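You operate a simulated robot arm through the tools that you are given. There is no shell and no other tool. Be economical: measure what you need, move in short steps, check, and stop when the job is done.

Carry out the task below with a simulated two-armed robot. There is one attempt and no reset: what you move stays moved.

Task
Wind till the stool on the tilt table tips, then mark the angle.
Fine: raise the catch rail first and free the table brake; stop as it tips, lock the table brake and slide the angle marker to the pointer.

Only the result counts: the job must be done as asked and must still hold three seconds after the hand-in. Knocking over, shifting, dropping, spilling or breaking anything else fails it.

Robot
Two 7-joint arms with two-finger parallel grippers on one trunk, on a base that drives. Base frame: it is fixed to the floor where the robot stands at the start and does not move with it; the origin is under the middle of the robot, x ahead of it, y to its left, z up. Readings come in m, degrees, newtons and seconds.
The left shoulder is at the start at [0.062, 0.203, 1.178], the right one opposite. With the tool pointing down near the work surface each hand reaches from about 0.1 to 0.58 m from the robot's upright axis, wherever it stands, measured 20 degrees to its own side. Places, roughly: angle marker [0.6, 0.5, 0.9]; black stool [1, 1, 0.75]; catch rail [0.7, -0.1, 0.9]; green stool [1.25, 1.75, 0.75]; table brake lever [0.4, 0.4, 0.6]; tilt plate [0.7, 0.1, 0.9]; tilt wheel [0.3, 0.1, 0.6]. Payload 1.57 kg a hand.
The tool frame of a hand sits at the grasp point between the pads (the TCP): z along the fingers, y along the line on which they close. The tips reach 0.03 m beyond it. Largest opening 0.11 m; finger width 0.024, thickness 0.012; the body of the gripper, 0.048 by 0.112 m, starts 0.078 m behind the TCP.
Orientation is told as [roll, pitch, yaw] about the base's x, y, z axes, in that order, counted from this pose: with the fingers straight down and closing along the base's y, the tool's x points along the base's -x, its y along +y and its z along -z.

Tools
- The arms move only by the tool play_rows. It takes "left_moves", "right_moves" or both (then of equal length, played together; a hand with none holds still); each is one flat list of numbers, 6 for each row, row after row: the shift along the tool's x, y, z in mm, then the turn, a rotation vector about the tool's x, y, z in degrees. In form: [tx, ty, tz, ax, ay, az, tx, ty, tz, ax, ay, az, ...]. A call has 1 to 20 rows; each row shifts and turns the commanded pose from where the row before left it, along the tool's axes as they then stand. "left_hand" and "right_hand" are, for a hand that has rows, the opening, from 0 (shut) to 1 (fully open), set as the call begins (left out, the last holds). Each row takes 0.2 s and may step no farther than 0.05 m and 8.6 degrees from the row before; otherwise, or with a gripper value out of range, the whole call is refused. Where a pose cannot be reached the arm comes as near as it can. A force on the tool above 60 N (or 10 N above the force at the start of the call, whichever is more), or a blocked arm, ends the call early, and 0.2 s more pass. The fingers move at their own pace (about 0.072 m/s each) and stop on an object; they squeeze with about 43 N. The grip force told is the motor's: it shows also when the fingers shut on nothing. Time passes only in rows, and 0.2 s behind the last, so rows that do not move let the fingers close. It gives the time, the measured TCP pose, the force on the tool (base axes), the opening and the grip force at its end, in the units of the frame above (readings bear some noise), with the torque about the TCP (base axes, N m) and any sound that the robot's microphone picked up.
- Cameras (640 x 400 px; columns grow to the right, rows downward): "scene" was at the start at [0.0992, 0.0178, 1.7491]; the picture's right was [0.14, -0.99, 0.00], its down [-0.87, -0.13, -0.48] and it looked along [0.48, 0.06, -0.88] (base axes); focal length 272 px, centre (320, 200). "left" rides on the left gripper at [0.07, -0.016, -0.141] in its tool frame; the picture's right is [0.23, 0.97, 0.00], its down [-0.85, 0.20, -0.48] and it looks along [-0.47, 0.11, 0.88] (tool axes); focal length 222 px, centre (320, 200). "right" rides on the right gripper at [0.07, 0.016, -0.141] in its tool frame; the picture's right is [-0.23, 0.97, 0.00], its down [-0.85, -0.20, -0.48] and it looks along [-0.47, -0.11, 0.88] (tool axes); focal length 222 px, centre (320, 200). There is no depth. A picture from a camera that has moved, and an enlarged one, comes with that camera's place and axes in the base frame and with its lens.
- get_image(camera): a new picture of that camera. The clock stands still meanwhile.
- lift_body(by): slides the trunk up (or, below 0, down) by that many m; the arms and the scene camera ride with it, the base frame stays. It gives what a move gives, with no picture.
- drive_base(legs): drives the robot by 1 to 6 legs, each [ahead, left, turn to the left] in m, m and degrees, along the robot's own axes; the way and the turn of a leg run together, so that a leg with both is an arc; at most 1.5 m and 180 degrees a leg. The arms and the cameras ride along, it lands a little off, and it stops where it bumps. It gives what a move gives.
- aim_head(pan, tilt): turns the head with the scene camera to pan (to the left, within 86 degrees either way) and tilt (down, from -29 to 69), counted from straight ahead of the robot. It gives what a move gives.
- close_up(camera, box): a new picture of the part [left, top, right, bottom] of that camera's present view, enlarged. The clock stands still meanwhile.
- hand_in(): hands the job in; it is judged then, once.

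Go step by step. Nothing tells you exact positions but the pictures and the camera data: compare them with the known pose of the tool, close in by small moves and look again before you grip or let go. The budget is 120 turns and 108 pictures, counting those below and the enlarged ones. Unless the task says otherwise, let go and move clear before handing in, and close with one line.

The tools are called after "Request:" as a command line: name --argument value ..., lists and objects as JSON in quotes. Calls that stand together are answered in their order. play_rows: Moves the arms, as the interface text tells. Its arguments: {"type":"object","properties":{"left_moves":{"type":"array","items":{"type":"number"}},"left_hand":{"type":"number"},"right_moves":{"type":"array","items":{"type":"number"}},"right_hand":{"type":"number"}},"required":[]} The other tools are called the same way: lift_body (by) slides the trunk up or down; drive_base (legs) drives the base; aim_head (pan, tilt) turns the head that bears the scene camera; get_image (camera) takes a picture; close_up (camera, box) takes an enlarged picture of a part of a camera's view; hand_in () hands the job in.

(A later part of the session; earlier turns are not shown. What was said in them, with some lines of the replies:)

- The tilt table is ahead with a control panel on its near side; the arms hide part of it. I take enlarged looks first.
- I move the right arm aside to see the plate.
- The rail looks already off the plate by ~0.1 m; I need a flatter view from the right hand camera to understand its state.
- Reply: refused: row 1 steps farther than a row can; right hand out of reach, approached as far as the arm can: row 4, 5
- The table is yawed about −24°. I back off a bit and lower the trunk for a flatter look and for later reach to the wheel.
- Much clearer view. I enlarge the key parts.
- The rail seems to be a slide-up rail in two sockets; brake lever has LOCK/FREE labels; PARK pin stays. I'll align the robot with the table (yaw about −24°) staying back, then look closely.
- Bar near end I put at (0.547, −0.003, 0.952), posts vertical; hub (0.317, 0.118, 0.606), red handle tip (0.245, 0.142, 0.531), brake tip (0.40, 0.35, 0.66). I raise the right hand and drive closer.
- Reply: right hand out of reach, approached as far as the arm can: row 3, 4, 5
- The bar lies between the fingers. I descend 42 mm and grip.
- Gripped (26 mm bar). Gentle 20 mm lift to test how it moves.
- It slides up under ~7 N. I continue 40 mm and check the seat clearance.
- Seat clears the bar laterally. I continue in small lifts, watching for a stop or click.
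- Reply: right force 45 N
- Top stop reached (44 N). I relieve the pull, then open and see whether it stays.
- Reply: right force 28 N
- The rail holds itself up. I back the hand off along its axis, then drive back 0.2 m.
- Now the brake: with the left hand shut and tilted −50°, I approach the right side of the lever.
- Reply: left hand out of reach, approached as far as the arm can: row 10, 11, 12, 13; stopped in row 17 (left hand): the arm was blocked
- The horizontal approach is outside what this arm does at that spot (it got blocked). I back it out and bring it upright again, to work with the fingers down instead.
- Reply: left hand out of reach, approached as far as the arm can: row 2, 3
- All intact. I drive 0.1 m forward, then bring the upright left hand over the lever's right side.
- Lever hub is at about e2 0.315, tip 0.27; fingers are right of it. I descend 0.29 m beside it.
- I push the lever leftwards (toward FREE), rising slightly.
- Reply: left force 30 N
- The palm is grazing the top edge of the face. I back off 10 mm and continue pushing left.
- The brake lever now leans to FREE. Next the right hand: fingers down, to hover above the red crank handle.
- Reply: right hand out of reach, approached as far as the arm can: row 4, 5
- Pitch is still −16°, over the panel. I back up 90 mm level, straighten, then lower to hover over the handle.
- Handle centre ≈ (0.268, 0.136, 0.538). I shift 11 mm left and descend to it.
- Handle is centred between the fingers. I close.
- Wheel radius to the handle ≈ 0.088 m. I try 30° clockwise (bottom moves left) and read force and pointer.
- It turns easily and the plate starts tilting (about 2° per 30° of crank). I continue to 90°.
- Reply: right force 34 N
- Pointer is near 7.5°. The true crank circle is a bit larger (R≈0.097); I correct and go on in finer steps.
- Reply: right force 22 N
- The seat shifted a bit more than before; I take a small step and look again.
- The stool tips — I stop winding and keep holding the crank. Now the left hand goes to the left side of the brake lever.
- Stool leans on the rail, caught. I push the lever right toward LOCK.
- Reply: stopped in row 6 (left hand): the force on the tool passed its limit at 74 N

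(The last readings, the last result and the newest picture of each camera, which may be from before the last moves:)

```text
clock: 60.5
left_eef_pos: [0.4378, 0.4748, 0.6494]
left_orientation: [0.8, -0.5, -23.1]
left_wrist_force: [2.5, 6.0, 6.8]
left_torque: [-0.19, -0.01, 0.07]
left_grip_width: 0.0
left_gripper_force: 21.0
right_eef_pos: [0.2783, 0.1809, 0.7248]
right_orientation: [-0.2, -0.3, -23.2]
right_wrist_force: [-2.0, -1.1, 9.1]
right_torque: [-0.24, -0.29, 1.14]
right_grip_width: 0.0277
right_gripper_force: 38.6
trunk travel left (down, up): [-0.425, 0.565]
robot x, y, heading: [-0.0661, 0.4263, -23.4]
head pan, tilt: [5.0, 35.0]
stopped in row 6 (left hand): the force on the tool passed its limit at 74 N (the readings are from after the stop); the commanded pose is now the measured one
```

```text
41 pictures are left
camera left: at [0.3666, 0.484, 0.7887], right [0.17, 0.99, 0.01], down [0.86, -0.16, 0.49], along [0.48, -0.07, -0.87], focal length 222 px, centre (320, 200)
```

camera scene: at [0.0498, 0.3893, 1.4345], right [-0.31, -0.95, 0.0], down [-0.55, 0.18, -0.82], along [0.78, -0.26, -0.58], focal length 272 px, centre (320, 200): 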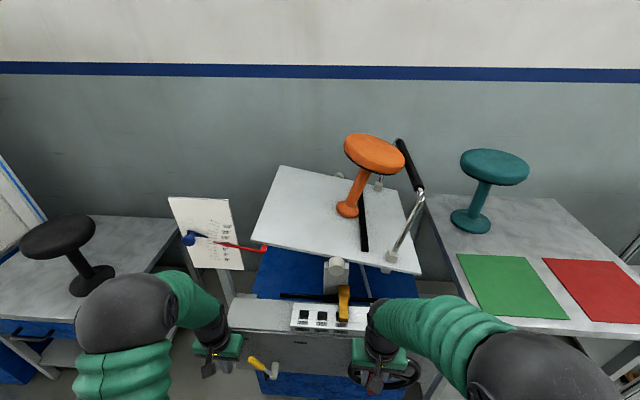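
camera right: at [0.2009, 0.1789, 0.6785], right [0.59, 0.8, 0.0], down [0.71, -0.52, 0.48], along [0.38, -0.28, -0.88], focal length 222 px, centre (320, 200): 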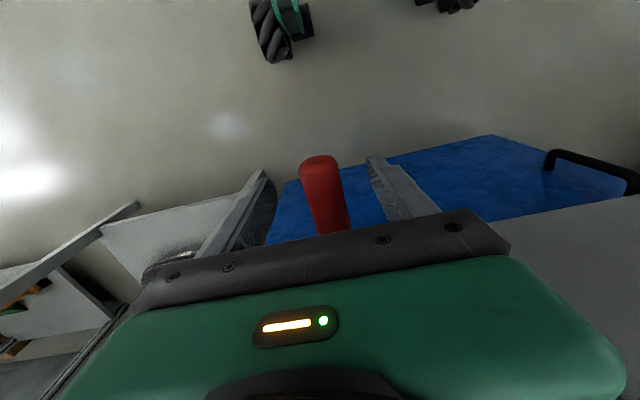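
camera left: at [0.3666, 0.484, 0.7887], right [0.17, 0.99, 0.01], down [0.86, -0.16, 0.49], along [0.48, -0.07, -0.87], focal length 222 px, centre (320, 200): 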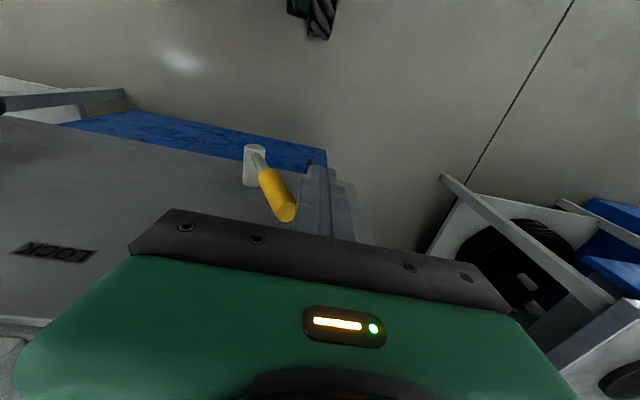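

The fingertip likely sat on top of the lever's end (tip z≈0.62). I back off, lower 33 mm, and push again in smaller steps.

Request:
play_rows --left_moves '[0, 28, 0, 0.3, 0.5, 0, -3, 0, 33, 0, 0, -0.4, 0, -8, 0, 0, 0, 0, 0, -8, 0, 0, 0, 0, 0, -6, 0, 0, 0, 0]'

Request:
get_image --camera "left"

Request:
close_up --camera "scene" --box '[180, 300, 340, 400]'

```text
clock: 61.7
left_eef_pos: [0.443, 0.4777, 0.6147]
left_orientation: [0.5, 0.1, -22.5]
left_wrist_force: [-0.1, 8.0, 2.9]
left_torque: [-0.6, -0.22, 0.22]
left_grip_width: 0.0
left_gripper_force: 21.7
right_eef_pos: [0.2789, 0.1812, 0.7245]
right_orientation: [-0.3, -0.3, -23.3]
right_wrist_force: [1.5, 6.2, 6.1]
right_torque: [0.48, 0.38, 0.98]
right_grip_width: 0.0281
right_gripper_force: 38.3
trunk travel left (down, up): [-0.425, 0.565]
robot x, y, heading: [-0.0657, 0.4313, -23.2]
head pan, tilt: [5.0, 35.0]
```

```text
40 pictures are left
camera left: at [0.374, 0.4888, 0.7551], right [0.16, 0.99, 0.01], down [0.86, -0.15, 0.48], along [0.47, -0.07, -0.88], focal length 222 px, centre (320, 200)
```

left: 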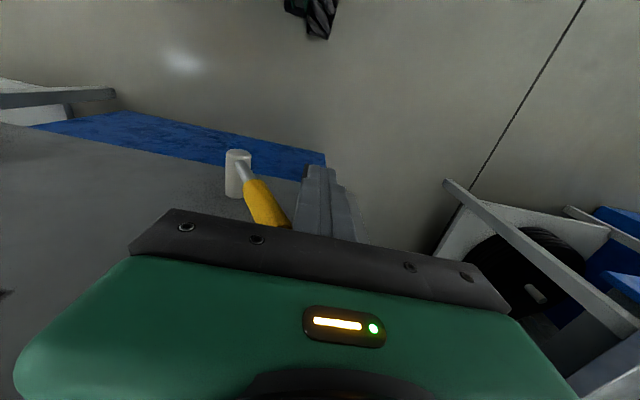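

```text
4.00 times, centred on (260, 350) of scene
camera zoom: at [0.0492, 0.3937, 1.4347], right [-0.31, -0.95, 0.0], down [-0.55, 0.18, -0.82], along [0.78, -0.26, -0.57], focal length 1089 px, centre (560, -400)
```

zoom: 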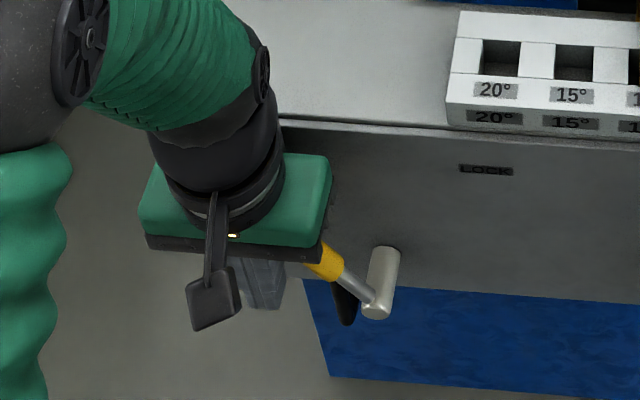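

Contact at 8 N. I keep pushing right in 6 mm steps.

Request:
play_rows --left_moves '[0, -6, 0, 0, 0, 0, 0, -6, 0, 0, 0, 0, 0, -6, 0, 0, 0, 0, 0, -6, 0, 0, 0, 0]'

Request:
get_image --camera "left"

```text
clock: 62.7
left_eef_pos: [0.434, 0.4559, 0.6145]
left_orientation: [0.7, 0.2, -22.7]
left_wrist_force: [-3.8, 3.9, 0.6]
left_torque: [-0.49, -0.46, 0.22]
left_grip_width: 0.0
left_gripper_force: 21.4
right_eef_pos: [0.2774, 0.1811, 0.7222]
right_orientation: [-0.1, -0.3, -23.4]
right_wrist_force: [2.5, 9.6, 4.9]
right_torque: [0.54, -0.25, 0.93]
right_grip_width: 0.028
right_gripper_force: 38.2
trunk travel left (down, up): [-0.425, 0.565]
robot x, y, heading: [-0.0681, 0.4314, -23.4]
head pan, tilt: [5.0, 35.0]
```

```text
38 pictures are left
camera left: at [0.3642, 0.465, 0.7549], right [0.17, 0.99, 0.01], down [0.86, -0.15, 0.48], along [0.47, -0.07, -0.88], focal length 222 px, centre (320, 200)
```

left: 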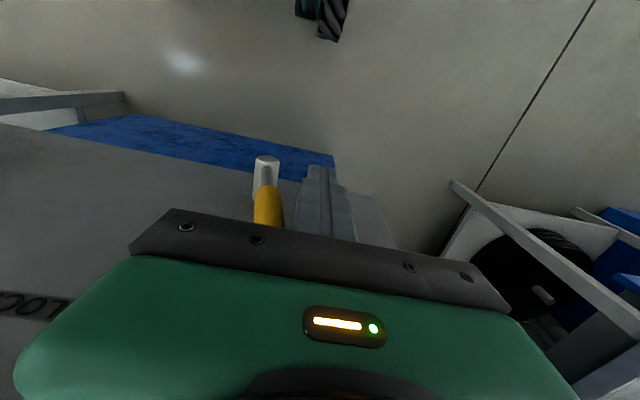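

Lever is nearly upright, but the palm edge is doing the pushing. I raise 28 mm and push on with the finger.

Request:
play_rows --left_moves '[0, 6, 0, 0, 0, -0.6, 0, 0, -28, 0, 0, 0, 0, -10, 0, 0, 0, 0, 0, -10, 0, 0, 0, 0, 0, -10, 0, 0, 0, 0, 0, -8, 0, 0, 0, 0, 0, -8, 0, 0, 0, 0]'

Request:
get_image --camera "left"

```text
clock: 64.3
left_eef_pos: [0.4191, 0.4182, 0.643]
left_orientation: [0.5, 0.0, -22.2]
left_wrist_force: [-4.4, 5.5, 1.6]
left_torque: [-0.53, -0.44, 0.06]
left_grip_width: 0.0001
left_gripper_force: 21.1
right_eef_pos: [0.2774, 0.1803, 0.7237]
right_orientation: [-0.3, -0.2, -23.4]
right_wrist_force: [1.0, 2.4, 11.8]
right_torque: [0.15, 0.1, 0.94]
right_grip_width: 0.0283
right_gripper_force: 38.2
trunk travel left (down, up): [-0.425, 0.565]
robot x, y, heading: [-0.0685, 0.431, -23.2]
head pan, tilt: [5.0, 35.0]
```

```text
37 pictures are left
camera left: at [0.3492, 0.4277, 0.7835], right [0.16, 0.99, 0.01], down [0.87, -0.14, 0.48], along [0.48, -0.07, -0.88], focal length 222 px, centre (320, 200)
```

left: 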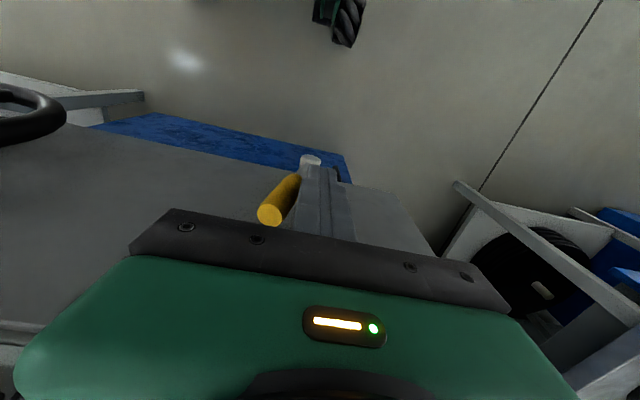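

Request:
play_rows --left_moves '[0, -8, 0, 0, 0, 0, 0, -8, 0, 0, 0, 0, 0, -8, 0, 0, 0, 0, 0, -6, 0, 0, 0, 0]'

Request:
get_image --camera "left"

Request:
close_up --camera "scene" --box '[160, 110, 420, 280]'

```text
clock: 65.3
left_eef_pos: [0.41, 0.3984, 0.6424]
left_orientation: [0.8, 0.1, -21.5]
left_wrist_force: [15.0, 46.6, 6.0]
left_torque: [0.21, -1.15, 0.53]
left_grip_width: 0.0002
left_gripper_force: 21.2
right_eef_pos: [0.2789, 0.1798, 0.7236]
right_orientation: [-0.5, -0.1, -23.5]
right_wrist_force: [-5.2, -17.2, 8.4]
right_torque: [-0.89, -0.34, 0.96]
right_grip_width: 0.0281
right_gripper_force: 38.4
trunk travel left (down, up): [-0.425, 0.565]
robot x, y, heading: [-0.0667, 0.4295, -23.3]
head pan, tilt: [5.0, 35.0]
```

```text
36 pictures are left
camera left: at [0.3406, 0.4067, 0.7824], right [0.15, 0.99, 0.01], down [0.87, -0.14, 0.48], along [0.48, -0.06, -0.88], focal length 222 px, centre (320, 200)
```

left: 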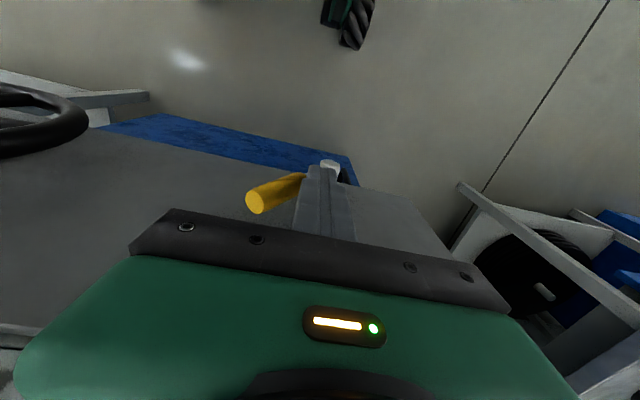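

```text
2.35 times, centred on (290, 195) of scene
camera zoom: at [0.0498, 0.3982, 1.4348], right [-0.31, -0.95, 0.01], down [-0.55, 0.17, -0.82], along [0.78, -0.26, -0.57], focal length 640 px, centre (391, 212)
```

zoom: 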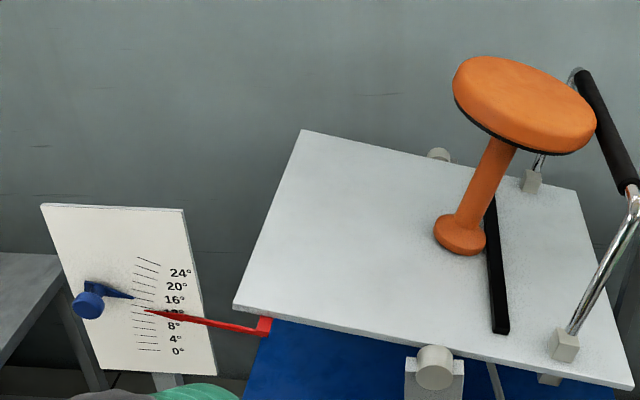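

The lever hit its LOCK stop (46 N). I withdraw the left hand and check.

Request:
play_rows --left_moves '[0, 12, 0, 0, 0, 0, 40, 0, 0, 0, 0, -1, 30, 0, -30, 0, 0, -1, 0, 0, -50, 0, 0, 0, 0, 0, -50, 0, 0, 0, 0, 0, -50, 0, 0, 0, 0, 50, 0, 0, 0, 0, 0, 50, 0, 0, 0, 0, 0, 50, 0, 0, 0, 0, 0, 50, 0, 0, 0, 0]'

Request:
get_image --camera "scene"

Request:
close_up --camera "scene" --box '[200, 280, 440, 400]'

```text
clock: 67.5
left_eef_pos: [0.4175, 0.6128, 0.8246]
left_orientation: [0.5, 0.1, -20.1]
left_wrist_force: [0.4, 0.7, 0.3]
left_torque: [-0.03, 0.0, -0.02]
left_grip_width: 0.0
left_gripper_force: 21.2
right_eef_pos: [0.2781, 0.1805, 0.7232]
right_orientation: [-0.2, -0.1, -23.5]
right_wrist_force: [-1.2, 2.9, 1.1]
right_torque: [-0.28, 0.06, 0.91]
right_grip_width: 0.028
right_gripper_force: 38.0
trunk travel left (down, up): [-0.425, 0.565]
robot x, y, heading: [-0.0663, 0.4301, -23.2]
head pan, tilt: [5.0, 35.0]
```

```text
34 pictures are left
camera scene: at [0.0495, 0.3926, 1.4346], right [-0.31, -0.95, 0.0], down [-0.55, 0.18, -0.82], along [0.78, -0.26, -0.57], focal length 272 px, centre (320, 200)
```

scene: 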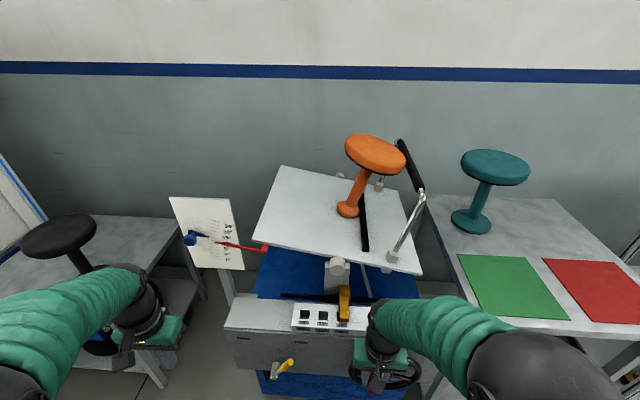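

```text
2.67 times, centred on (320, 340) of scene
camera zoom: at [0.0495, 0.3926, 1.4346], right [-0.31, -0.95, 0.0], down [-0.55, 0.18, -0.82], along [0.78, -0.26, -0.57], focal length 726 px, centre (320, -173)
```

zoom: 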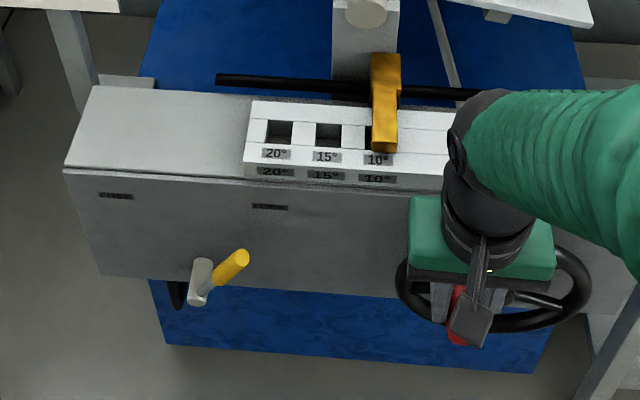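

Brake is in LOCK. I release the crank and back the right hand away along the handle axis.

Request:
play_rows --right_hand 0.7 --right_moves '[0, 0, 0, 0, 0, 0, 0, 0, 0, 0, 0, 0, 0, 0, 0, 0, 0, 0, 30, 0, 0, 0, 0, 0, 40, 0, 0, 0, 0, 0, 20, 0, -20, 0, 0, 0, 0, -30, -20, 0, 0, 0, 0, -40, 0, 0, 0, 0, 0, -40, 0, 0, 0, 0]'

Request:
close_up --camera "scene" --box '[160, 180, 280, 280]'

Request:
get_image --camera "left"

```text
clock: 69.5
left_eef_pos: [0.4158, 0.6105, 0.826]
left_orientation: [0.7, 0.0, -20.1]
left_wrist_force: [-0.3, -0.6, -0.6]
left_torque: [0.02, -0.02, -0.01]
left_grip_width: 0.0
left_gripper_force: 21.3
right_eef_pos: [0.1519, 0.1129, 0.7616]
right_orientation: [0.0, -0.2, -23.3]
right_wrist_force: [0.3, -0.2, -0.8]
right_torque: [-0.01, -0.04, -0.02]
right_grip_width: 0.0771
right_gripper_force: 0.0
trunk travel left (down, up): [-0.425, 0.565]
robot x, y, heading: [-0.0667, 0.4322, -23.0]
head pan, tilt: [5.0, 35.0]
```

```text
4.00 times, centred on (220, 230) of scene
camera zoom: at [0.0477, 0.3889, 1.4346], right [-0.31, -0.95, 0.0], down [-0.55, 0.18, -0.82], along [0.78, -0.26, -0.57], focal length 1089 px, centre (720, 80)
```

zoom: 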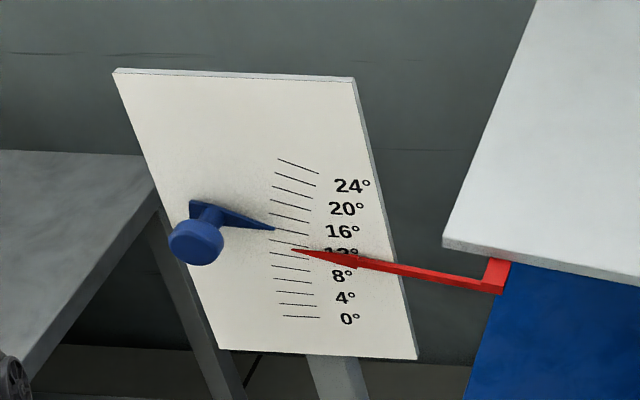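

```text
31 pictures are left
camera left: at [0.3456, 0.6182, 0.9666], right [0.12, 0.99, 0.01], down [0.87, -0.11, 0.48], along [0.48, -0.05, -0.88], focal length 222 px, centre (320, 200)
```

left: 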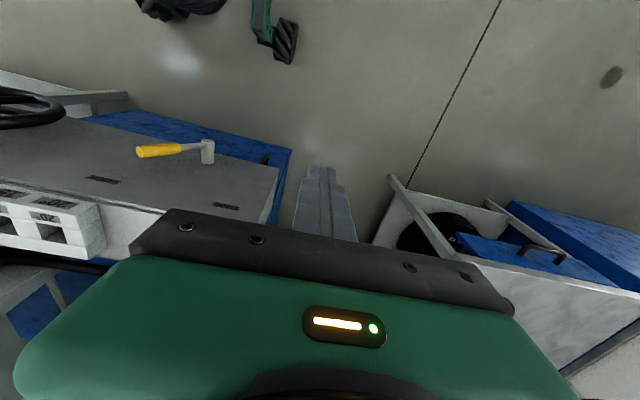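

Pointer ≈12°, marker ≈16°. I open the left hand, shift the robot left and tilt the left hand −40° as I did for the rail.

Request:
drive_base --legs '[[-0.03, 0.245, 0]]'

Request:
play_rows --left_hand 0.65 --left_moves '[0, 0, -30, 0, 0, 3.4, 0, 0, -30, 0, -8, 0, 0, 0, -30, 0, -8, 0, 0, 0, 0, 0, -8, 0, 0, 0, 0, 0, -8, 0, 0, 0, 0, 0, -8, 0]'

Request:
get_image --camera "scene"

```text
clock: 71.3
left_eef_pos: [0.4825, 0.8472, 0.8275]
left_orientation: [1.0, 0.1, -19.9]
left_wrist_force: [-0.3, -0.8, 0.3]
left_torque: [0.06, -0.01, -0.01]
left_grip_width: 0.0
left_gripper_force: 21.3
right_eef_pos: [0.2204, 0.3495, 0.7612]
right_orientation: [0.4, -0.2, -23.2]
right_wrist_force: [0.2, -0.3, -0.2]
right_torque: [0.05, -0.07, -0.03]
right_grip_width: 0.0767
right_gripper_force: 0.0
trunk travel left (down, up): [-0.425, 0.565]
robot x, y, heading: [0.0023, 0.6688, -23.1]
head pan, tilt: [5.0, 35.0]
```

```text
clock: 72.9
left_eef_pos: [0.4818, 0.8013, 0.9078]
left_orientation: [0.2, -39.2, -32.2]
left_wrist_force: [-0.7, -0.5, 0.2]
left_torque: [-0.02, -0.01, 0.01]
left_grip_width: 0.0712
left_gripper_force: 0.1
right_eef_pos: [0.2219, 0.3534, 0.7605]
right_orientation: [-0.1, -0.2, -23.2]
right_wrist_force: [-0.2, 0.4, 0.0]
right_torque: [-0.04, -0.02, -0.02]
right_grip_width: 0.0767
right_gripper_force: 0.1
trunk travel left (down, up): [-0.425, 0.565]
robot x, y, heading: [0.0026, 0.6706, -22.9]
head pan, tilt: [5.0, 35.0]
stopped in row 6 (left hand): the arm was blocked; the commanded pose is now the measured one
```

```text
30 pictures are left
camera scene: at [0.1162, 0.6291, 1.4333], right [-0.31, -0.95, 0.0], down [-0.55, 0.18, -0.82], along [0.78, -0.25, -0.57], focal length 272 px, centre (320, 200)
```

scene: 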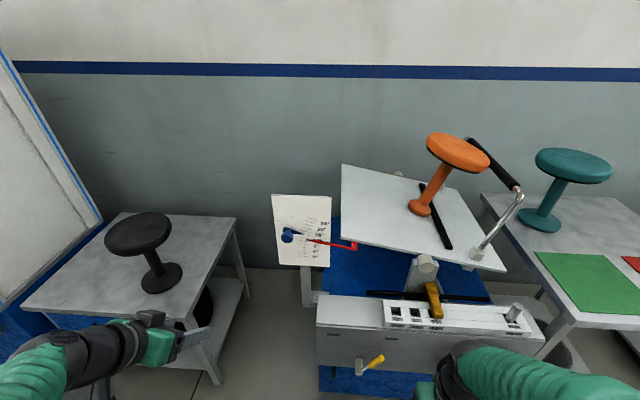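

Blocked only at the last bit of tilt; nothing disturbed. I now move the left hand toward the knob at about (0.649, 0.549, 0.939), staying short of it.

Request:
play_rows --left_moves '[-30.6, -18.9, 12.6, 0, 0, 0, -30.6, -18.9, 12.6, 0, 0, 0, -30.6, -18.9, 12.6, 0, 0, 0, -30.6, -18.9, 12.6, 0, 0, 0, -30.6, -18.9, 12.6, 0, 0, 0, -30.6, -18.9, 12.6, 0, 0, 0, -30.6, -18.9, 12.6, 0, 0, 0, 0, 0, 0, -5.2, 0, -6.4]'

Request:
get_image --camera "left"

Request:
close_up --camera "scene" --box '[220, 160, 380, 290]'

```text
clock: 74.7
left_eef_pos: [0.6017, 0.5749, 0.9786]
left_orientation: [0.4, -39.5, -23.5]
left_wrist_force: [0.2, 0.0, 0.3]
left_torque: [0.0, 0.02, -0.01]
left_grip_width: 0.0712
left_gripper_force: 0.0
right_eef_pos: [0.2206, 0.3529, 0.7619]
right_orientation: [-0.1, -0.2, -23.3]
right_wrist_force: [0.3, -1.1, 0.5]
right_torque: [-0.05, 0.0, 0.02]
right_grip_width: 0.0771
right_gripper_force: 0.1
trunk travel left (down, up): [-0.425, 0.565]
robot x, y, heading: [-0.0006, 0.6705, -23.2]
head pan, tilt: [5.0, 35.0]
```

```text
29 pictures are left
camera left: at [0.4642, 0.6167, 1.0425], right [0.22, 0.96, -0.14], down [0.4, 0.04, 0.91], along [0.89, -0.26, -0.38], focal length 222 px, centre (320, 200)
```

left: 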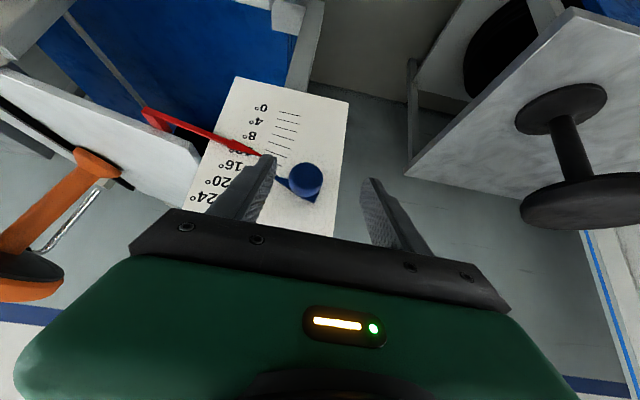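

```text
3.08 times, centred on (300, 225) of scene
camera zoom: at [0.1159, 0.628, 1.4347], right [-0.31, -0.95, 0.0], down [-0.55, 0.18, -0.82], along [0.78, -0.25, -0.57], focal length 838 px, centre (382, 123)
```

zoom: 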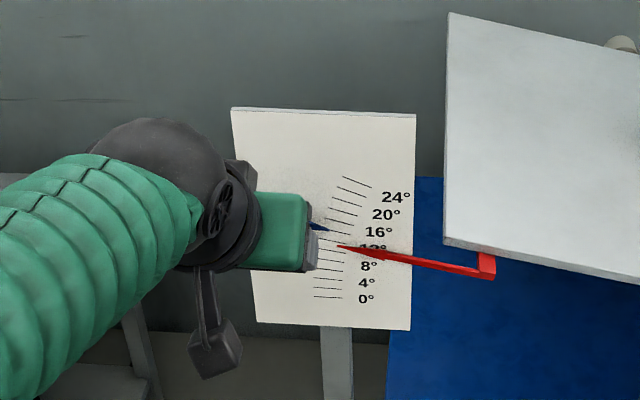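

Knob is almost between the fingers; I close in 57 mm along the fingers.

Request:
play_rows --left_moves '[-6.7, -3, 19, 0, 0, 0, -6.7, -3, 19, 0, 0, 0, -6.7, -3, 19, 0, 0, 0]'

Request:
get_image --camera "left"

```text
clock: 75.5
left_eef_pos: [0.6437, 0.5489, 0.9474]
left_orientation: [0.2, -39.4, -23.4]
left_wrist_force: [-9.9, 4.8, 2.0]
left_torque: [0.17, 0.08, 0.44]
left_grip_width: 0.0723
left_gripper_force: 0.5
right_eef_pos: [0.2209, 0.3536, 0.7614]
right_orientation: [-0.1, -0.3, -23.3]
right_wrist_force: [0.6, -0.5, 0.4]
right_torque: [-0.03, 0.02, 0.02]
right_grip_width: 0.077
right_gripper_force: 0.0
trunk travel left (down, up): [-0.425, 0.565]
robot x, y, heading: [0.0061, 0.6679, -23.2]
head pan, tilt: [5.0, 35.0]
```

```text
27 pictures are left
camera left: at [0.5064, 0.59, 1.0126], right [0.22, 0.96, -0.14], down [0.41, 0.04, 0.91], along [0.89, -0.26, -0.38], focal length 222 px, centre (320, 200)
```

left: 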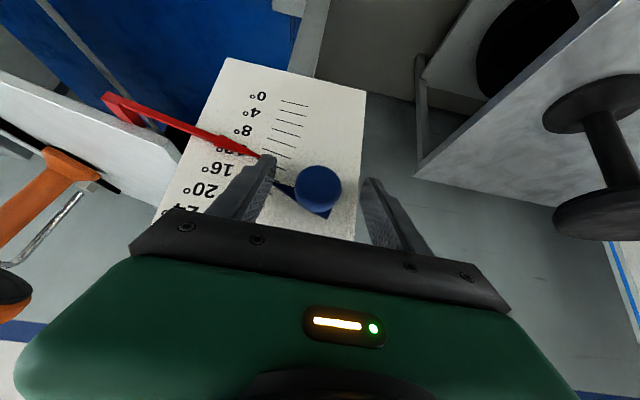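

Fingertips graze the board; I back off 6 mm and close on the knob.

Request:
play_rows --left_moves '[4.6, 0, -3.9, 0, 0, 0, 0, 0, 0, 0, 0, 0]'

Request:
play_rows --left_hand 0 --left_moves '[0, 0, 0, 0, 0, 0, 0, 0, 0, 0, 0, 0, 0, 0, 0, 0, 0, 0, 0, 0, 0, 0, 0, 0]'

Request:
get_image --camera "left"

Request:
close_up --camera "scene" --box '[220, 160, 380, 290]'

```text
clock: 76.1
left_eef_pos: [0.6391, 0.5504, 0.9466]
left_orientation: [0.2, -39.4, -23.4]
left_wrist_force: [-0.1, 0.8, -0.1]
left_torque: [0.0, 0.04, 0.0]
left_grip_width: 0.0716
left_gripper_force: 0.1
right_eef_pos: [0.2208, 0.3529, 0.7613]
right_orientation: [-0.1, -0.1, -23.3]
right_wrist_force: [0.8, 0.9, 0.2]
right_torque: [-0.01, 0.03, -0.01]
right_grip_width: 0.077
right_gripper_force: 0.1
trunk travel left (down, up): [-0.425, 0.565]
robot x, y, heading: [-0.0006, 0.6666, -23.1]
head pan, tilt: [5.0, 35.0]
```

```text
clock: 77.1
left_eef_pos: [0.6394, 0.5461, 0.9474]
left_orientation: [0.3, -39.3, -23.4]
left_wrist_force: [-3.3, -5.1, -2.0]
left_torque: [-0.12, -0.01, 0.61]
left_grip_width: 0.0306
left_gripper_force: 40.0
right_eef_pos: [0.2219, 0.3514, 0.7616]
right_orientation: [0.0, -0.1, -23.3]
right_wrist_force: [-0.5, 0.2, 0.6]
right_torque: [0.0, -0.01, 0.03]
right_grip_width: 0.0768
right_gripper_force: 0.1
trunk travel left (down, up): [-0.425, 0.565]
robot x, y, heading: [0.0014, 0.6701, -23.0]
head pan, tilt: [5.0, 35.0]
```

```text
26 pictures are left
camera left: at [0.502, 0.5893, 1.0113], right [0.22, 0.96, -0.14], down [0.41, 0.04, 0.91], along [0.89, -0.26, -0.38], focal length 222 px, centre (320, 200)
```

left: 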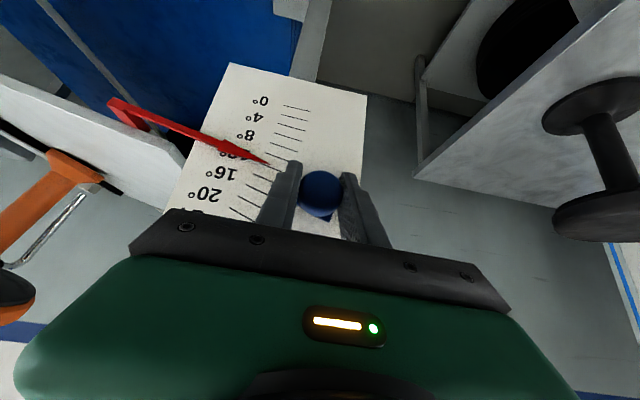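

```text
3.08 times, centred on (300, 225) of scene
camera zoom: at [0.1167, 0.6259, 1.4345], right [-0.31, -0.95, 0.0], down [-0.55, 0.18, -0.82], along [0.78, -0.25, -0.58], focal length 838 px, centre (382, 123)
```

zoom: 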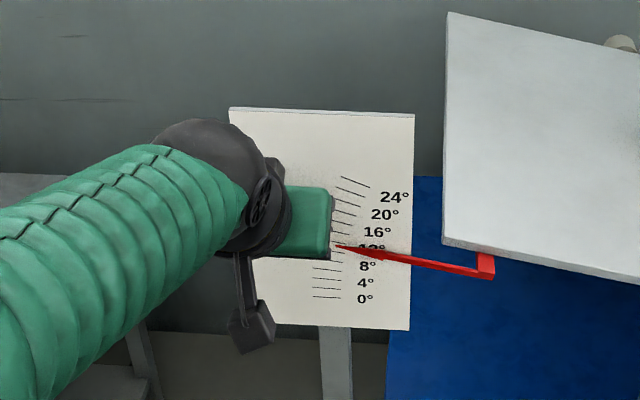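

Knob gripped. From the tick spacing the marker reads ≈13.8° and the pointer ≈11.2°, so I slide it ~16 mm down along the arc.

Request:
play_rows --left_moves '[2.6, 0.8, 3.1, 0, 0, 0, 2.6, 0.8, 3.1, 0, 0, 0, 2.6, 0.9, 3.1, 0, 0, 0, 2.6, 0.9, 3.1, 0, 0, 0]'

Request:
get_image --camera "left"

Request:
close_up --camera "scene" --box '[270, 190, 370, 260]'

```text
clock: 78.1
left_eef_pos: [0.6411, 0.5519, 0.9304]
left_orientation: [0.3, -39.5, -23.4]
left_wrist_force: [-0.1, -4.9, 0.5]
left_torque: [-0.64, 0.07, 0.67]
left_grip_width: 0.0306
left_gripper_force: 39.8
right_eef_pos: [0.2211, 0.352, 0.7613]
right_orientation: [0.0, -0.1, -23.3]
right_wrist_force: [0.2, 0.5, 0.7]
right_torque: [0.03, -0.01, 0.0]
right_grip_width: 0.0769
right_gripper_force: 0.1
trunk travel left (down, up): [-0.425, 0.565]
robot x, y, heading: [0.0026, 0.6677, -23.1]
head pan, tilt: [5.0, 35.0]
```

```text
24 pictures are left
camera left: at [0.5034, 0.593, 0.9954], right [0.22, 0.96, -0.14], down [0.41, 0.04, 0.91], along [0.89, -0.26, -0.38], focal length 222 px, centre (320, 200)
```

left: 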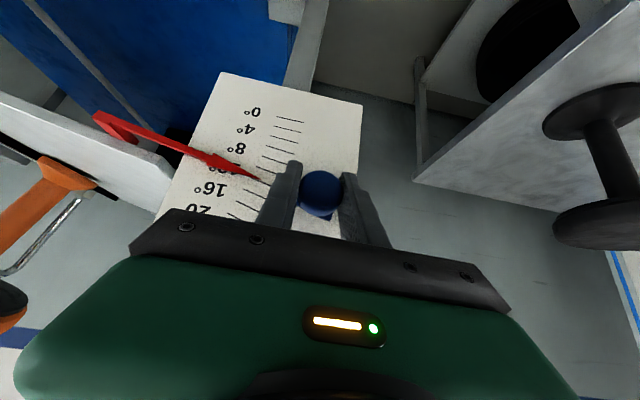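

```text
5.71 times, centred on (320, 225) of scene
camera zoom: at [0.1169, 0.6267, 1.4345], right [-0.31, -0.95, 0.0], down [-0.55, 0.18, -0.82], along [0.78, -0.25, -0.58], focal length 1555 px, centre (320, 57)
```

zoom: 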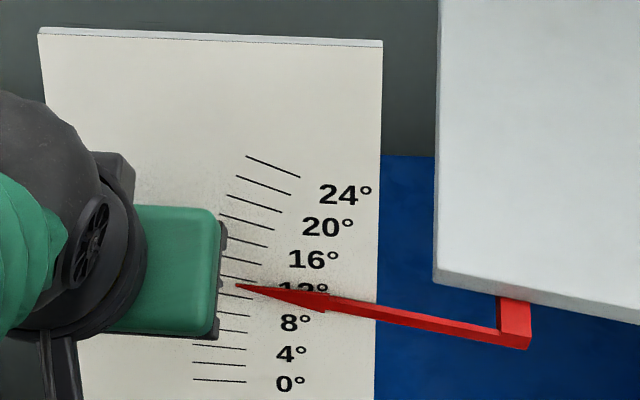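

I open slightly (clear of the pointer), back away and check the marker against the pointer.

Request:
play_rows --left_hand 0.42 --left_moves '[0, 0, 0, 0, 0, 0, 0, 0, 0, 0, 0, 0, 15, 0, -12, 0, 0, 0, 25, 0, -25, 0, 0, 0, 0, 30, -35, 0, 0, 0, 0, 30, -35, 0, 0, 0]'

Request:
close_up --camera "scene" --box '[260, 185, 370, 265]'

```text
clock: 79.5
left_eef_pos: [0.5716, 0.6487, 0.9879]
left_orientation: [0.2, -39.5, -23.4]
left_wrist_force: [0.4, -0.5, 0.0]
left_torque: [-0.01, 0.0, 0.02]
left_grip_width: 0.0462
left_gripper_force: 0.1
right_eef_pos: [0.2219, 0.354, 0.7629]
right_orientation: [-0.1, -0.2, -23.3]
right_wrist_force: [0.4, 0.2, 1.5]
right_torque: [-0.05, -0.03, 0.0]
right_grip_width: 0.0768
right_gripper_force: 0.2
trunk travel left (down, up): [-0.425, 0.565]
robot x, y, heading: [0.0028, 0.665, -23.3]
head pan, tilt: [5.0, 35.0]
```

```text
5.00 times, centred on (315, 225) of scene
camera zoom: at [0.1157, 0.6305, 1.4348], right [-0.31, -0.95, 0.0], down [-0.55, 0.18, -0.82], along [0.78, -0.25, -0.57], focal length 1361 px, centre (345, 75)
```

zoom: 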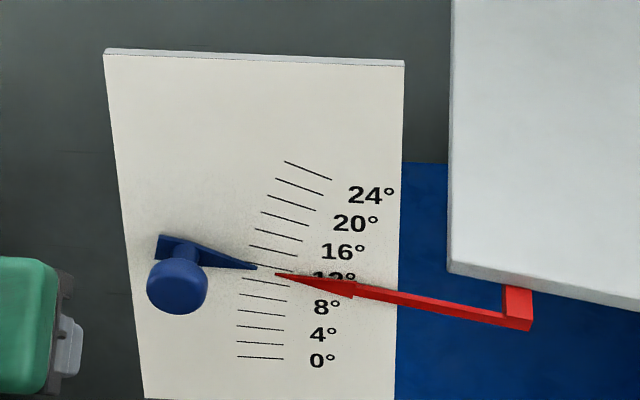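

Nearly aligned; to remove parallax I back off and lower the trunk for a level look.

Request:
drive_base --legs '[[-0.2, 0, 0]]'

Request:
lift_body --by -0.4

Request:
aim_head --pan 0 --tilt 8

Request:
get_image --camera "scene"

```text
clock: 81.1
left_eef_pos: [0.387, 0.7249, 0.9881]
left_orientation: [0.2, -39.4, -23.4]
left_wrist_force: [0.4, 0.2, -0.1]
left_torque: [0.02, -0.03, -0.02]
left_grip_width: 0.046
left_gripper_force: 0.0
right_eef_pos: [0.0383, 0.4312, 0.7621]
right_orientation: [-0.1, -0.2, -23.4]
right_wrist_force: [-0.5, -0.2, 0.6]
right_torque: [-0.02, 0.0, 0.02]
right_grip_width: 0.0771
right_gripper_force: 0.1
trunk travel left (down, up): [-0.425, 0.565]
robot x, y, heading: [-0.1828, 0.7487, -23.1]
head pan, tilt: [5.0, 35.0]
```

```text
clock: 84.9
left_eef_pos: [0.3869, 0.7247, 0.589]
left_orientation: [0.2, -39.4, -23.3]
left_wrist_force: [-0.3, 0.4, -0.5]
left_torque: [0.0, -0.02, 0.01]
left_grip_width: 0.0462
left_gripper_force: 0.2
right_eef_pos: [0.0375, 0.4313, 0.3628]
right_orientation: [-0.1, -0.2, -23.2]
right_wrist_force: [0.2, 0.7, 0.8]
right_torque: [0.04, 0.0, -0.02]
right_grip_width: 0.077
right_gripper_force: 0.0
trunk travel left (down, up): [-0.025, 0.965]
robot x, y, heading: [-0.1818, 0.7478, -23.0]
head pan, tilt: [5.0, 35.0]
```

```text
clock: 85.8
left_eef_pos: [0.3879, 0.7253, 0.5889]
left_orientation: [0.3, -39.4, -23.3]
left_wrist_force: [-0.1, -0.4, -0.5]
left_torque: [0.02, -0.02, 0.0]
left_grip_width: 0.0461
left_gripper_force: 0.2
right_eef_pos: [0.0374, 0.4328, 0.3615]
right_orientation: [-0.1, -0.3, -23.4]
right_wrist_force: [0.2, -1.2, 0.3]
right_torque: [0.0, -0.04, 0.02]
right_grip_width: 0.0767
right_gripper_force: 0.1
trunk travel left (down, up): [-0.025, 0.965]
robot x, y, heading: [-0.1823, 0.7472, -23.1]
head pan, tilt: [0.0, 8.0]
```

```text
21 pictures are left
camera scene: at [-0.0655, 0.6979, 1.0779], right [-0.39, -0.92, 0.0], down [-0.13, 0.06, -0.99], along [0.91, -0.39, -0.14], focal length 272 px, centre (320, 200)
```

scene: 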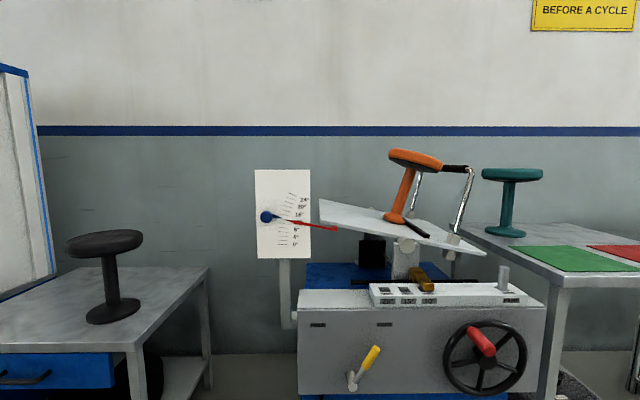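

Request:
close_up --camera "scene" --box '[250, 175, 346, 235]'

Request:
close_up --camera "scene" --box '[250, 140, 500, 290]'

```text
6.67 times, centred on (298, 205) of scene
camera zoom: at [-0.0655, 0.6979, 1.0779], right [-0.39, -0.92, 0.0], down [-0.13, 0.06, -0.99], along [0.91, -0.39, -0.14], focal length 1815 px, centre (467, 167)
```

zoom: 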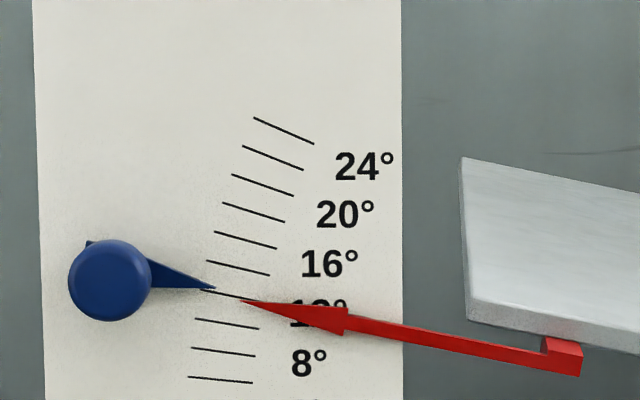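

```text
2.56 times, centred on (375, 215) of scene
camera zoom: at [-0.0655, 0.6979, 1.0779], right [-0.39, -0.92, 0.0], down [-0.13, 0.06, -0.99], along [0.91, -0.39, -0.14], focal length 697 px, centre (179, 162)
```

zoom: 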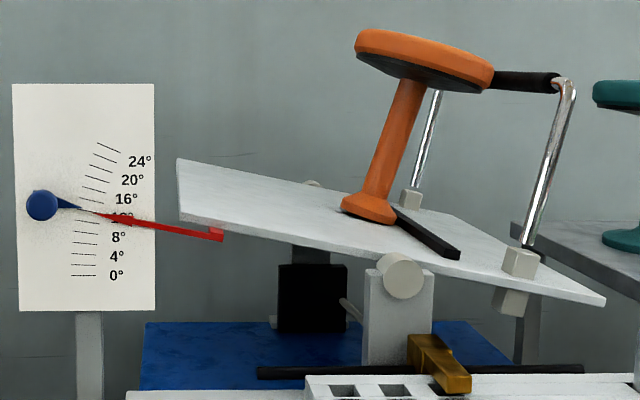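

Level view: marker ≈12.3°, pointer line ≈11.8°, so the marker sits about 0.5° (≈3 mm) high. I return to nudge it down.

Request:
lift_body --by 0.4

Request:
drive_base --legs '[[0.2, 0, 0]]'

```text
clock: 89.7
left_eef_pos: [0.3875, 0.7254, 0.9878]
left_orientation: [0.2, -39.4, -23.3]
left_wrist_force: [-0.2, -1.3, 0.3]
left_torque: [0.02, 0.01, 0.0]
left_grip_width: 0.0462
left_gripper_force: 0.0
right_eef_pos: [0.0386, 0.4322, 0.7623]
right_orientation: [-0.1, -0.2, -23.4]
right_wrist_force: [-0.8, 0.1, 0.6]
right_torque: [-0.02, -0.01, 0.0]
right_grip_width: 0.077
right_gripper_force: 0.1
trunk travel left (down, up): [-0.425, 0.565]
robot x, y, heading: [-0.1782, 0.747, -23.0]
head pan, tilt: [0.0, 8.0]
```

```text
clock: 91.3
left_eef_pos: [0.5777, 0.6428, 0.9878]
left_orientation: [0.2, -39.3, -23.5]
left_wrist_force: [0.6, -0.2, -0.3]
left_torque: [0.01, 0.02, 0.03]
left_grip_width: 0.0461
left_gripper_force: 0.0
right_eef_pos: [0.2267, 0.3509, 0.7622]
right_orientation: [-0.1, -0.2, -23.4]
right_wrist_force: [0.1, -0.2, 1.3]
right_torque: [0.02, 0.03, -0.03]
right_grip_width: 0.0768
right_gripper_force: 0.1
trunk travel left (down, up): [-0.425, 0.565]
robot x, y, heading: [0.0065, 0.667, -23.1]
head pan, tilt: [0.0, 8.0]
```

Request:
play_rows --left_moves '[-18, -29, 20, 0, 0, 0, -18.6, -29, 20, 0, 0, 0, 0, 0, 20, 0, 0, 0, 0, 0, 0, 0, 0, 0]'

Request:
get_image --camera "left"

```text
clock: 92.3
left_eef_pos: [0.6149, 0.5631, 0.9665]
left_orientation: [0.3, -39.4, -23.6]
left_wrist_force: [0.0, -0.1, -0.2]
left_torque: [0.04, -0.01, -0.01]
left_grip_width: 0.046
left_gripper_force: 0.1
right_eef_pos: [0.2264, 0.3515, 0.7624]
right_orientation: [-0.1, -0.3, -23.4]
right_wrist_force: [0.3, -0.7, -0.9]
right_torque: [-0.02, -0.01, 0.03]
right_grip_width: 0.077
right_gripper_force: 0.1
trunk travel left (down, up): [-0.425, 0.565]
robot x, y, heading: [0.0073, 0.6643, -23.1]
head pan, tilt: [0.0, 8.0]
```

```text
18 pictures are left
camera left: at [0.4782, 0.6047, 1.0296], right [0.22, 0.96, -0.14], down [0.41, 0.04, 0.91], along [0.89, -0.26, -0.38], focal length 222 px, centre (320, 200)
```

left: 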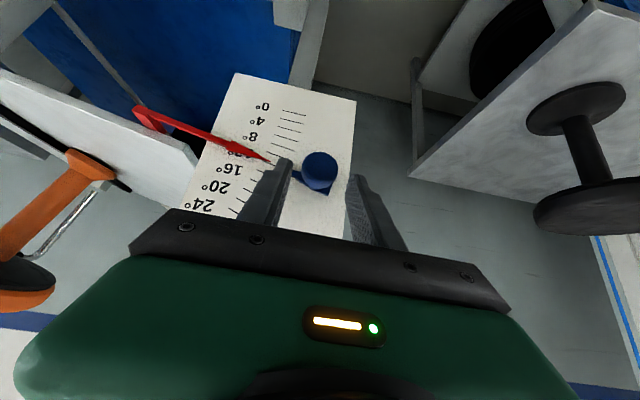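

Knob is centred. I advance 46 mm and close.

Request:
play_rows --left_moves '[0.5, 0, 23, 0, 0, 0, 0.5, 0, 22, 0, 0, 0, 0, 0, 0, 0, 0, 0]'

Request:
play_rows --left_hand 0 --left_moves '[0, 0, 0, 0, 0, 0, 0, 0, 0, 0, 0, 0, 0, 0, 0, 0, 0, 0]'

```text
clock: 93.1
left_eef_pos: [0.6401, 0.552, 0.9291]
left_orientation: [0.2, -39.4, -23.4]
left_wrist_force: [-0.5, -0.1, 0.8]
left_torque: [-0.01, 0.0, 0.01]
left_grip_width: 0.0462
left_gripper_force: 0.1
right_eef_pos: [0.2256, 0.3497, 0.7627]
right_orientation: [-0.1, -0.2, -23.5]
right_wrist_force: [0.1, 0.1, 0.3]
right_torque: [0.02, 0.0, 0.0]
right_grip_width: 0.077
right_gripper_force: 0.1
trunk travel left (down, up): [-0.425, 0.565]
robot x, y, heading: [0.0071, 0.6658, -23.3]
head pan, tilt: [0.0, 8.0]
```

```text
clock: 93.9
left_eef_pos: [0.6413, 0.551, 0.9295]
left_orientation: [0.2, -39.4, -23.4]
left_wrist_force: [0.6, -3.1, -0.4]
left_torque: [-0.07, 0.26, 0.49]
left_grip_width: 0.0306
left_gripper_force: 40.1
right_eef_pos: [0.2262, 0.3501, 0.7613]
right_orientation: [-0.1, -0.3, -23.4]
right_wrist_force: [0.4, 0.0, 0.4]
right_torque: [0.0, 0.01, -0.03]
right_grip_width: 0.077
right_gripper_force: 0.0
trunk travel left (down, up): [-0.425, 0.565]
robot x, y, heading: [0.004, 0.6676, -23.2]
head pan, tilt: [0.0, 8.0]
```

Gripped. I nudge it 3.3 mm down along the arc, then release and back off.

Request:
play_rows --left_moves '[1.05, 0.4, 1.3, 0, 0, 0, 1.05, 0.4, 1.3, 0, 0, 0, 0, 0, 0, 0, 0, 0]'

Request:
play_rows --left_hand 0.42 --left_moves '[0, 0, 0, 0, 0, 0, 0, 0, 0, 0, 0, 0, 12, 0, -12, 0, 0, 0, 25, 0, -25, 0, 0, 0, 0, 30, -35, 0, 0, 0, 0, 30, -35, 0, 0, 0]'

Request:
drive_base --legs '[[-0.2, 0, 0]]'

Request:
lift_body --by -0.42

Request:
close_up --camera "scene" --box '[250, 175, 346, 235]'

```text
clock: 94.7
left_eef_pos: [0.6418, 0.5524, 0.9259]
left_orientation: [0.3, -39.5, -23.5]
left_wrist_force: [1.5, -4.0, 0.0]
left_torque: [-0.7, -0.48, 0.65]
left_grip_width: 0.0307
left_gripper_force: 40.3
right_eef_pos: [0.2257, 0.3506, 0.7624]
right_orientation: [-0.1, -0.3, -23.4]
right_wrist_force: [0.3, -0.4, 0.4]
right_torque: [-0.02, 0.03, 0.0]
right_grip_width: 0.0772
right_gripper_force: 0.1
trunk travel left (down, up): [-0.425, 0.565]
robot x, y, heading: [0.0047, 0.6647, -23.3]
head pan, tilt: [0.0, 8.0]
```

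```text
clock: 96.1
left_eef_pos: [0.5739, 0.6495, 0.9864]
left_orientation: [0.1, -39.4, -23.6]
left_wrist_force: [0.3, -0.6, 0.8]
left_torque: [0.04, 0.01, 0.01]
left_grip_width: 0.0462
left_gripper_force: 0.0
right_eef_pos: [0.2254, 0.3518, 0.7633]
right_orientation: [-0.1, -0.2, -23.4]
right_wrist_force: [0.9, -0.5, -0.7]
right_torque: [0.03, 0.01, 0.02]
right_grip_width: 0.077
right_gripper_force: 0.1
trunk travel left (down, up): [-0.425, 0.565]
robot x, y, heading: [0.0065, 0.6653, -23.2]
head pan, tilt: [0.0, 8.0]
```

```text
clock: 97.7
left_eef_pos: [0.3934, 0.7244, 0.9882]
left_orientation: [0.2, -39.3, -23.6]
left_wrist_force: [0.0, 0.0, 1.0]
left_torque: [-0.02, 0.01, 0.01]
left_grip_width: 0.0463
left_gripper_force: 0.0
right_eef_pos: [0.0427, 0.4273, 0.7625]
right_orientation: [-0.1, -0.3, -23.6]
right_wrist_force: [0.1, 0.8, 0.4]
right_torque: [-0.01, -0.01, -0.04]
right_grip_width: 0.0773
right_gripper_force: 0.1
trunk travel left (down, up): [-0.425, 0.565]
robot x, y, heading: [-0.1773, 0.7409, -23.5]
head pan, tilt: [0.0, 8.0]
```

```text
refused: -0.42 is not a number from -0.4 to 0.4
```

```text
6.67 times, centred on (298, 205) of scene
camera zoom: at [-0.0587, 0.695, 1.478], right [-0.4, -0.92, 0.0], down [-0.13, 0.06, -0.99], along [0.91, -0.39, -0.14], focal length 1815 px, centre (467, 167)
```

zoom: 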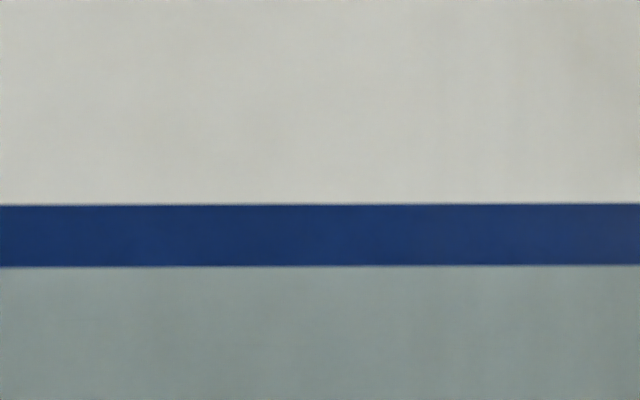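

The lowering was over the limit for one call; I repeat it with 0.4 m.

Request:
lift_body --by -0.4

Request:
close_up --camera "scene" --box '[250, 175, 346, 235]'

Request:
get_image --camera "scene"

```text
clock: 101.5
left_eef_pos: [0.3925, 0.7245, 0.5876]
left_orientation: [0.3, -39.4, -23.6]
left_wrist_force: [-0.3, -0.1, -0.2]
left_torque: [-0.01, 0.01, 0.0]
left_grip_width: 0.0462
left_gripper_force: 0.1
right_eef_pos: [0.0427, 0.4291, 0.3617]
right_orientation: [-0.1, -0.2, -23.6]
right_wrist_force: [-0.6, 0.0, 0.6]
right_torque: [0.0, -0.01, -0.01]
right_grip_width: 0.0771
right_gripper_force: 0.1
trunk travel left (down, up): [-0.025, 0.965]
robot x, y, heading: [-0.1704, 0.7434, -23.2]
head pan, tilt: [0.0, 8.0]
```

```text
6.67 times, centred on (298, 205) of scene
camera zoom: at [-0.0587, 0.6949, 1.078], right [-0.4, -0.92, 0.0], down [-0.13, 0.06, -0.99], along [0.91, -0.39, -0.14], focal length 1815 px, centre (467, 167)
```

zoom: 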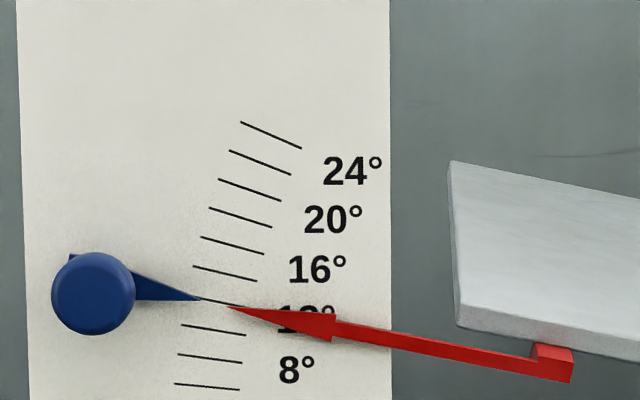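

```text
15 pictures are left
camera scene: at [-0.0587, 0.6949, 1.078], right [-0.4, -0.92, 0.0], down [-0.13, 0.06, -0.99], along [0.91, -0.39, -0.14], focal length 272 px, centre (320, 200)
```

scene: 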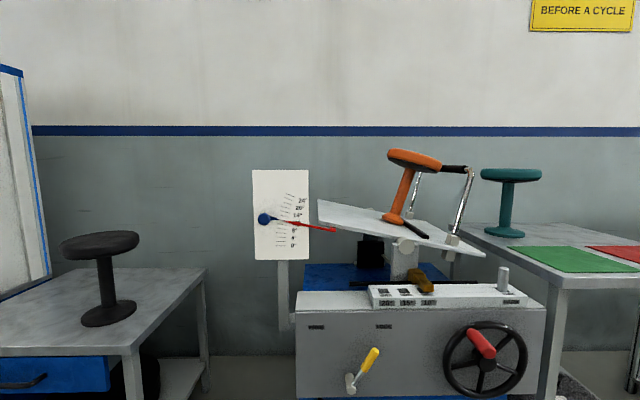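

The marker now sits within about 0.3° of the pointer. The rail is up and holding the tipped stool, the brake is in LOCK, and both hands are clear, so I hand in.

Request:
hand_in

```text
The job is handed in.
```

I raised the catch rail, freed the brake and wound until the stool tipped onto the rail at about 12°. Then I locked the brake and slid the angle marker to within about 0.3° of the pointer, read from the camera view.
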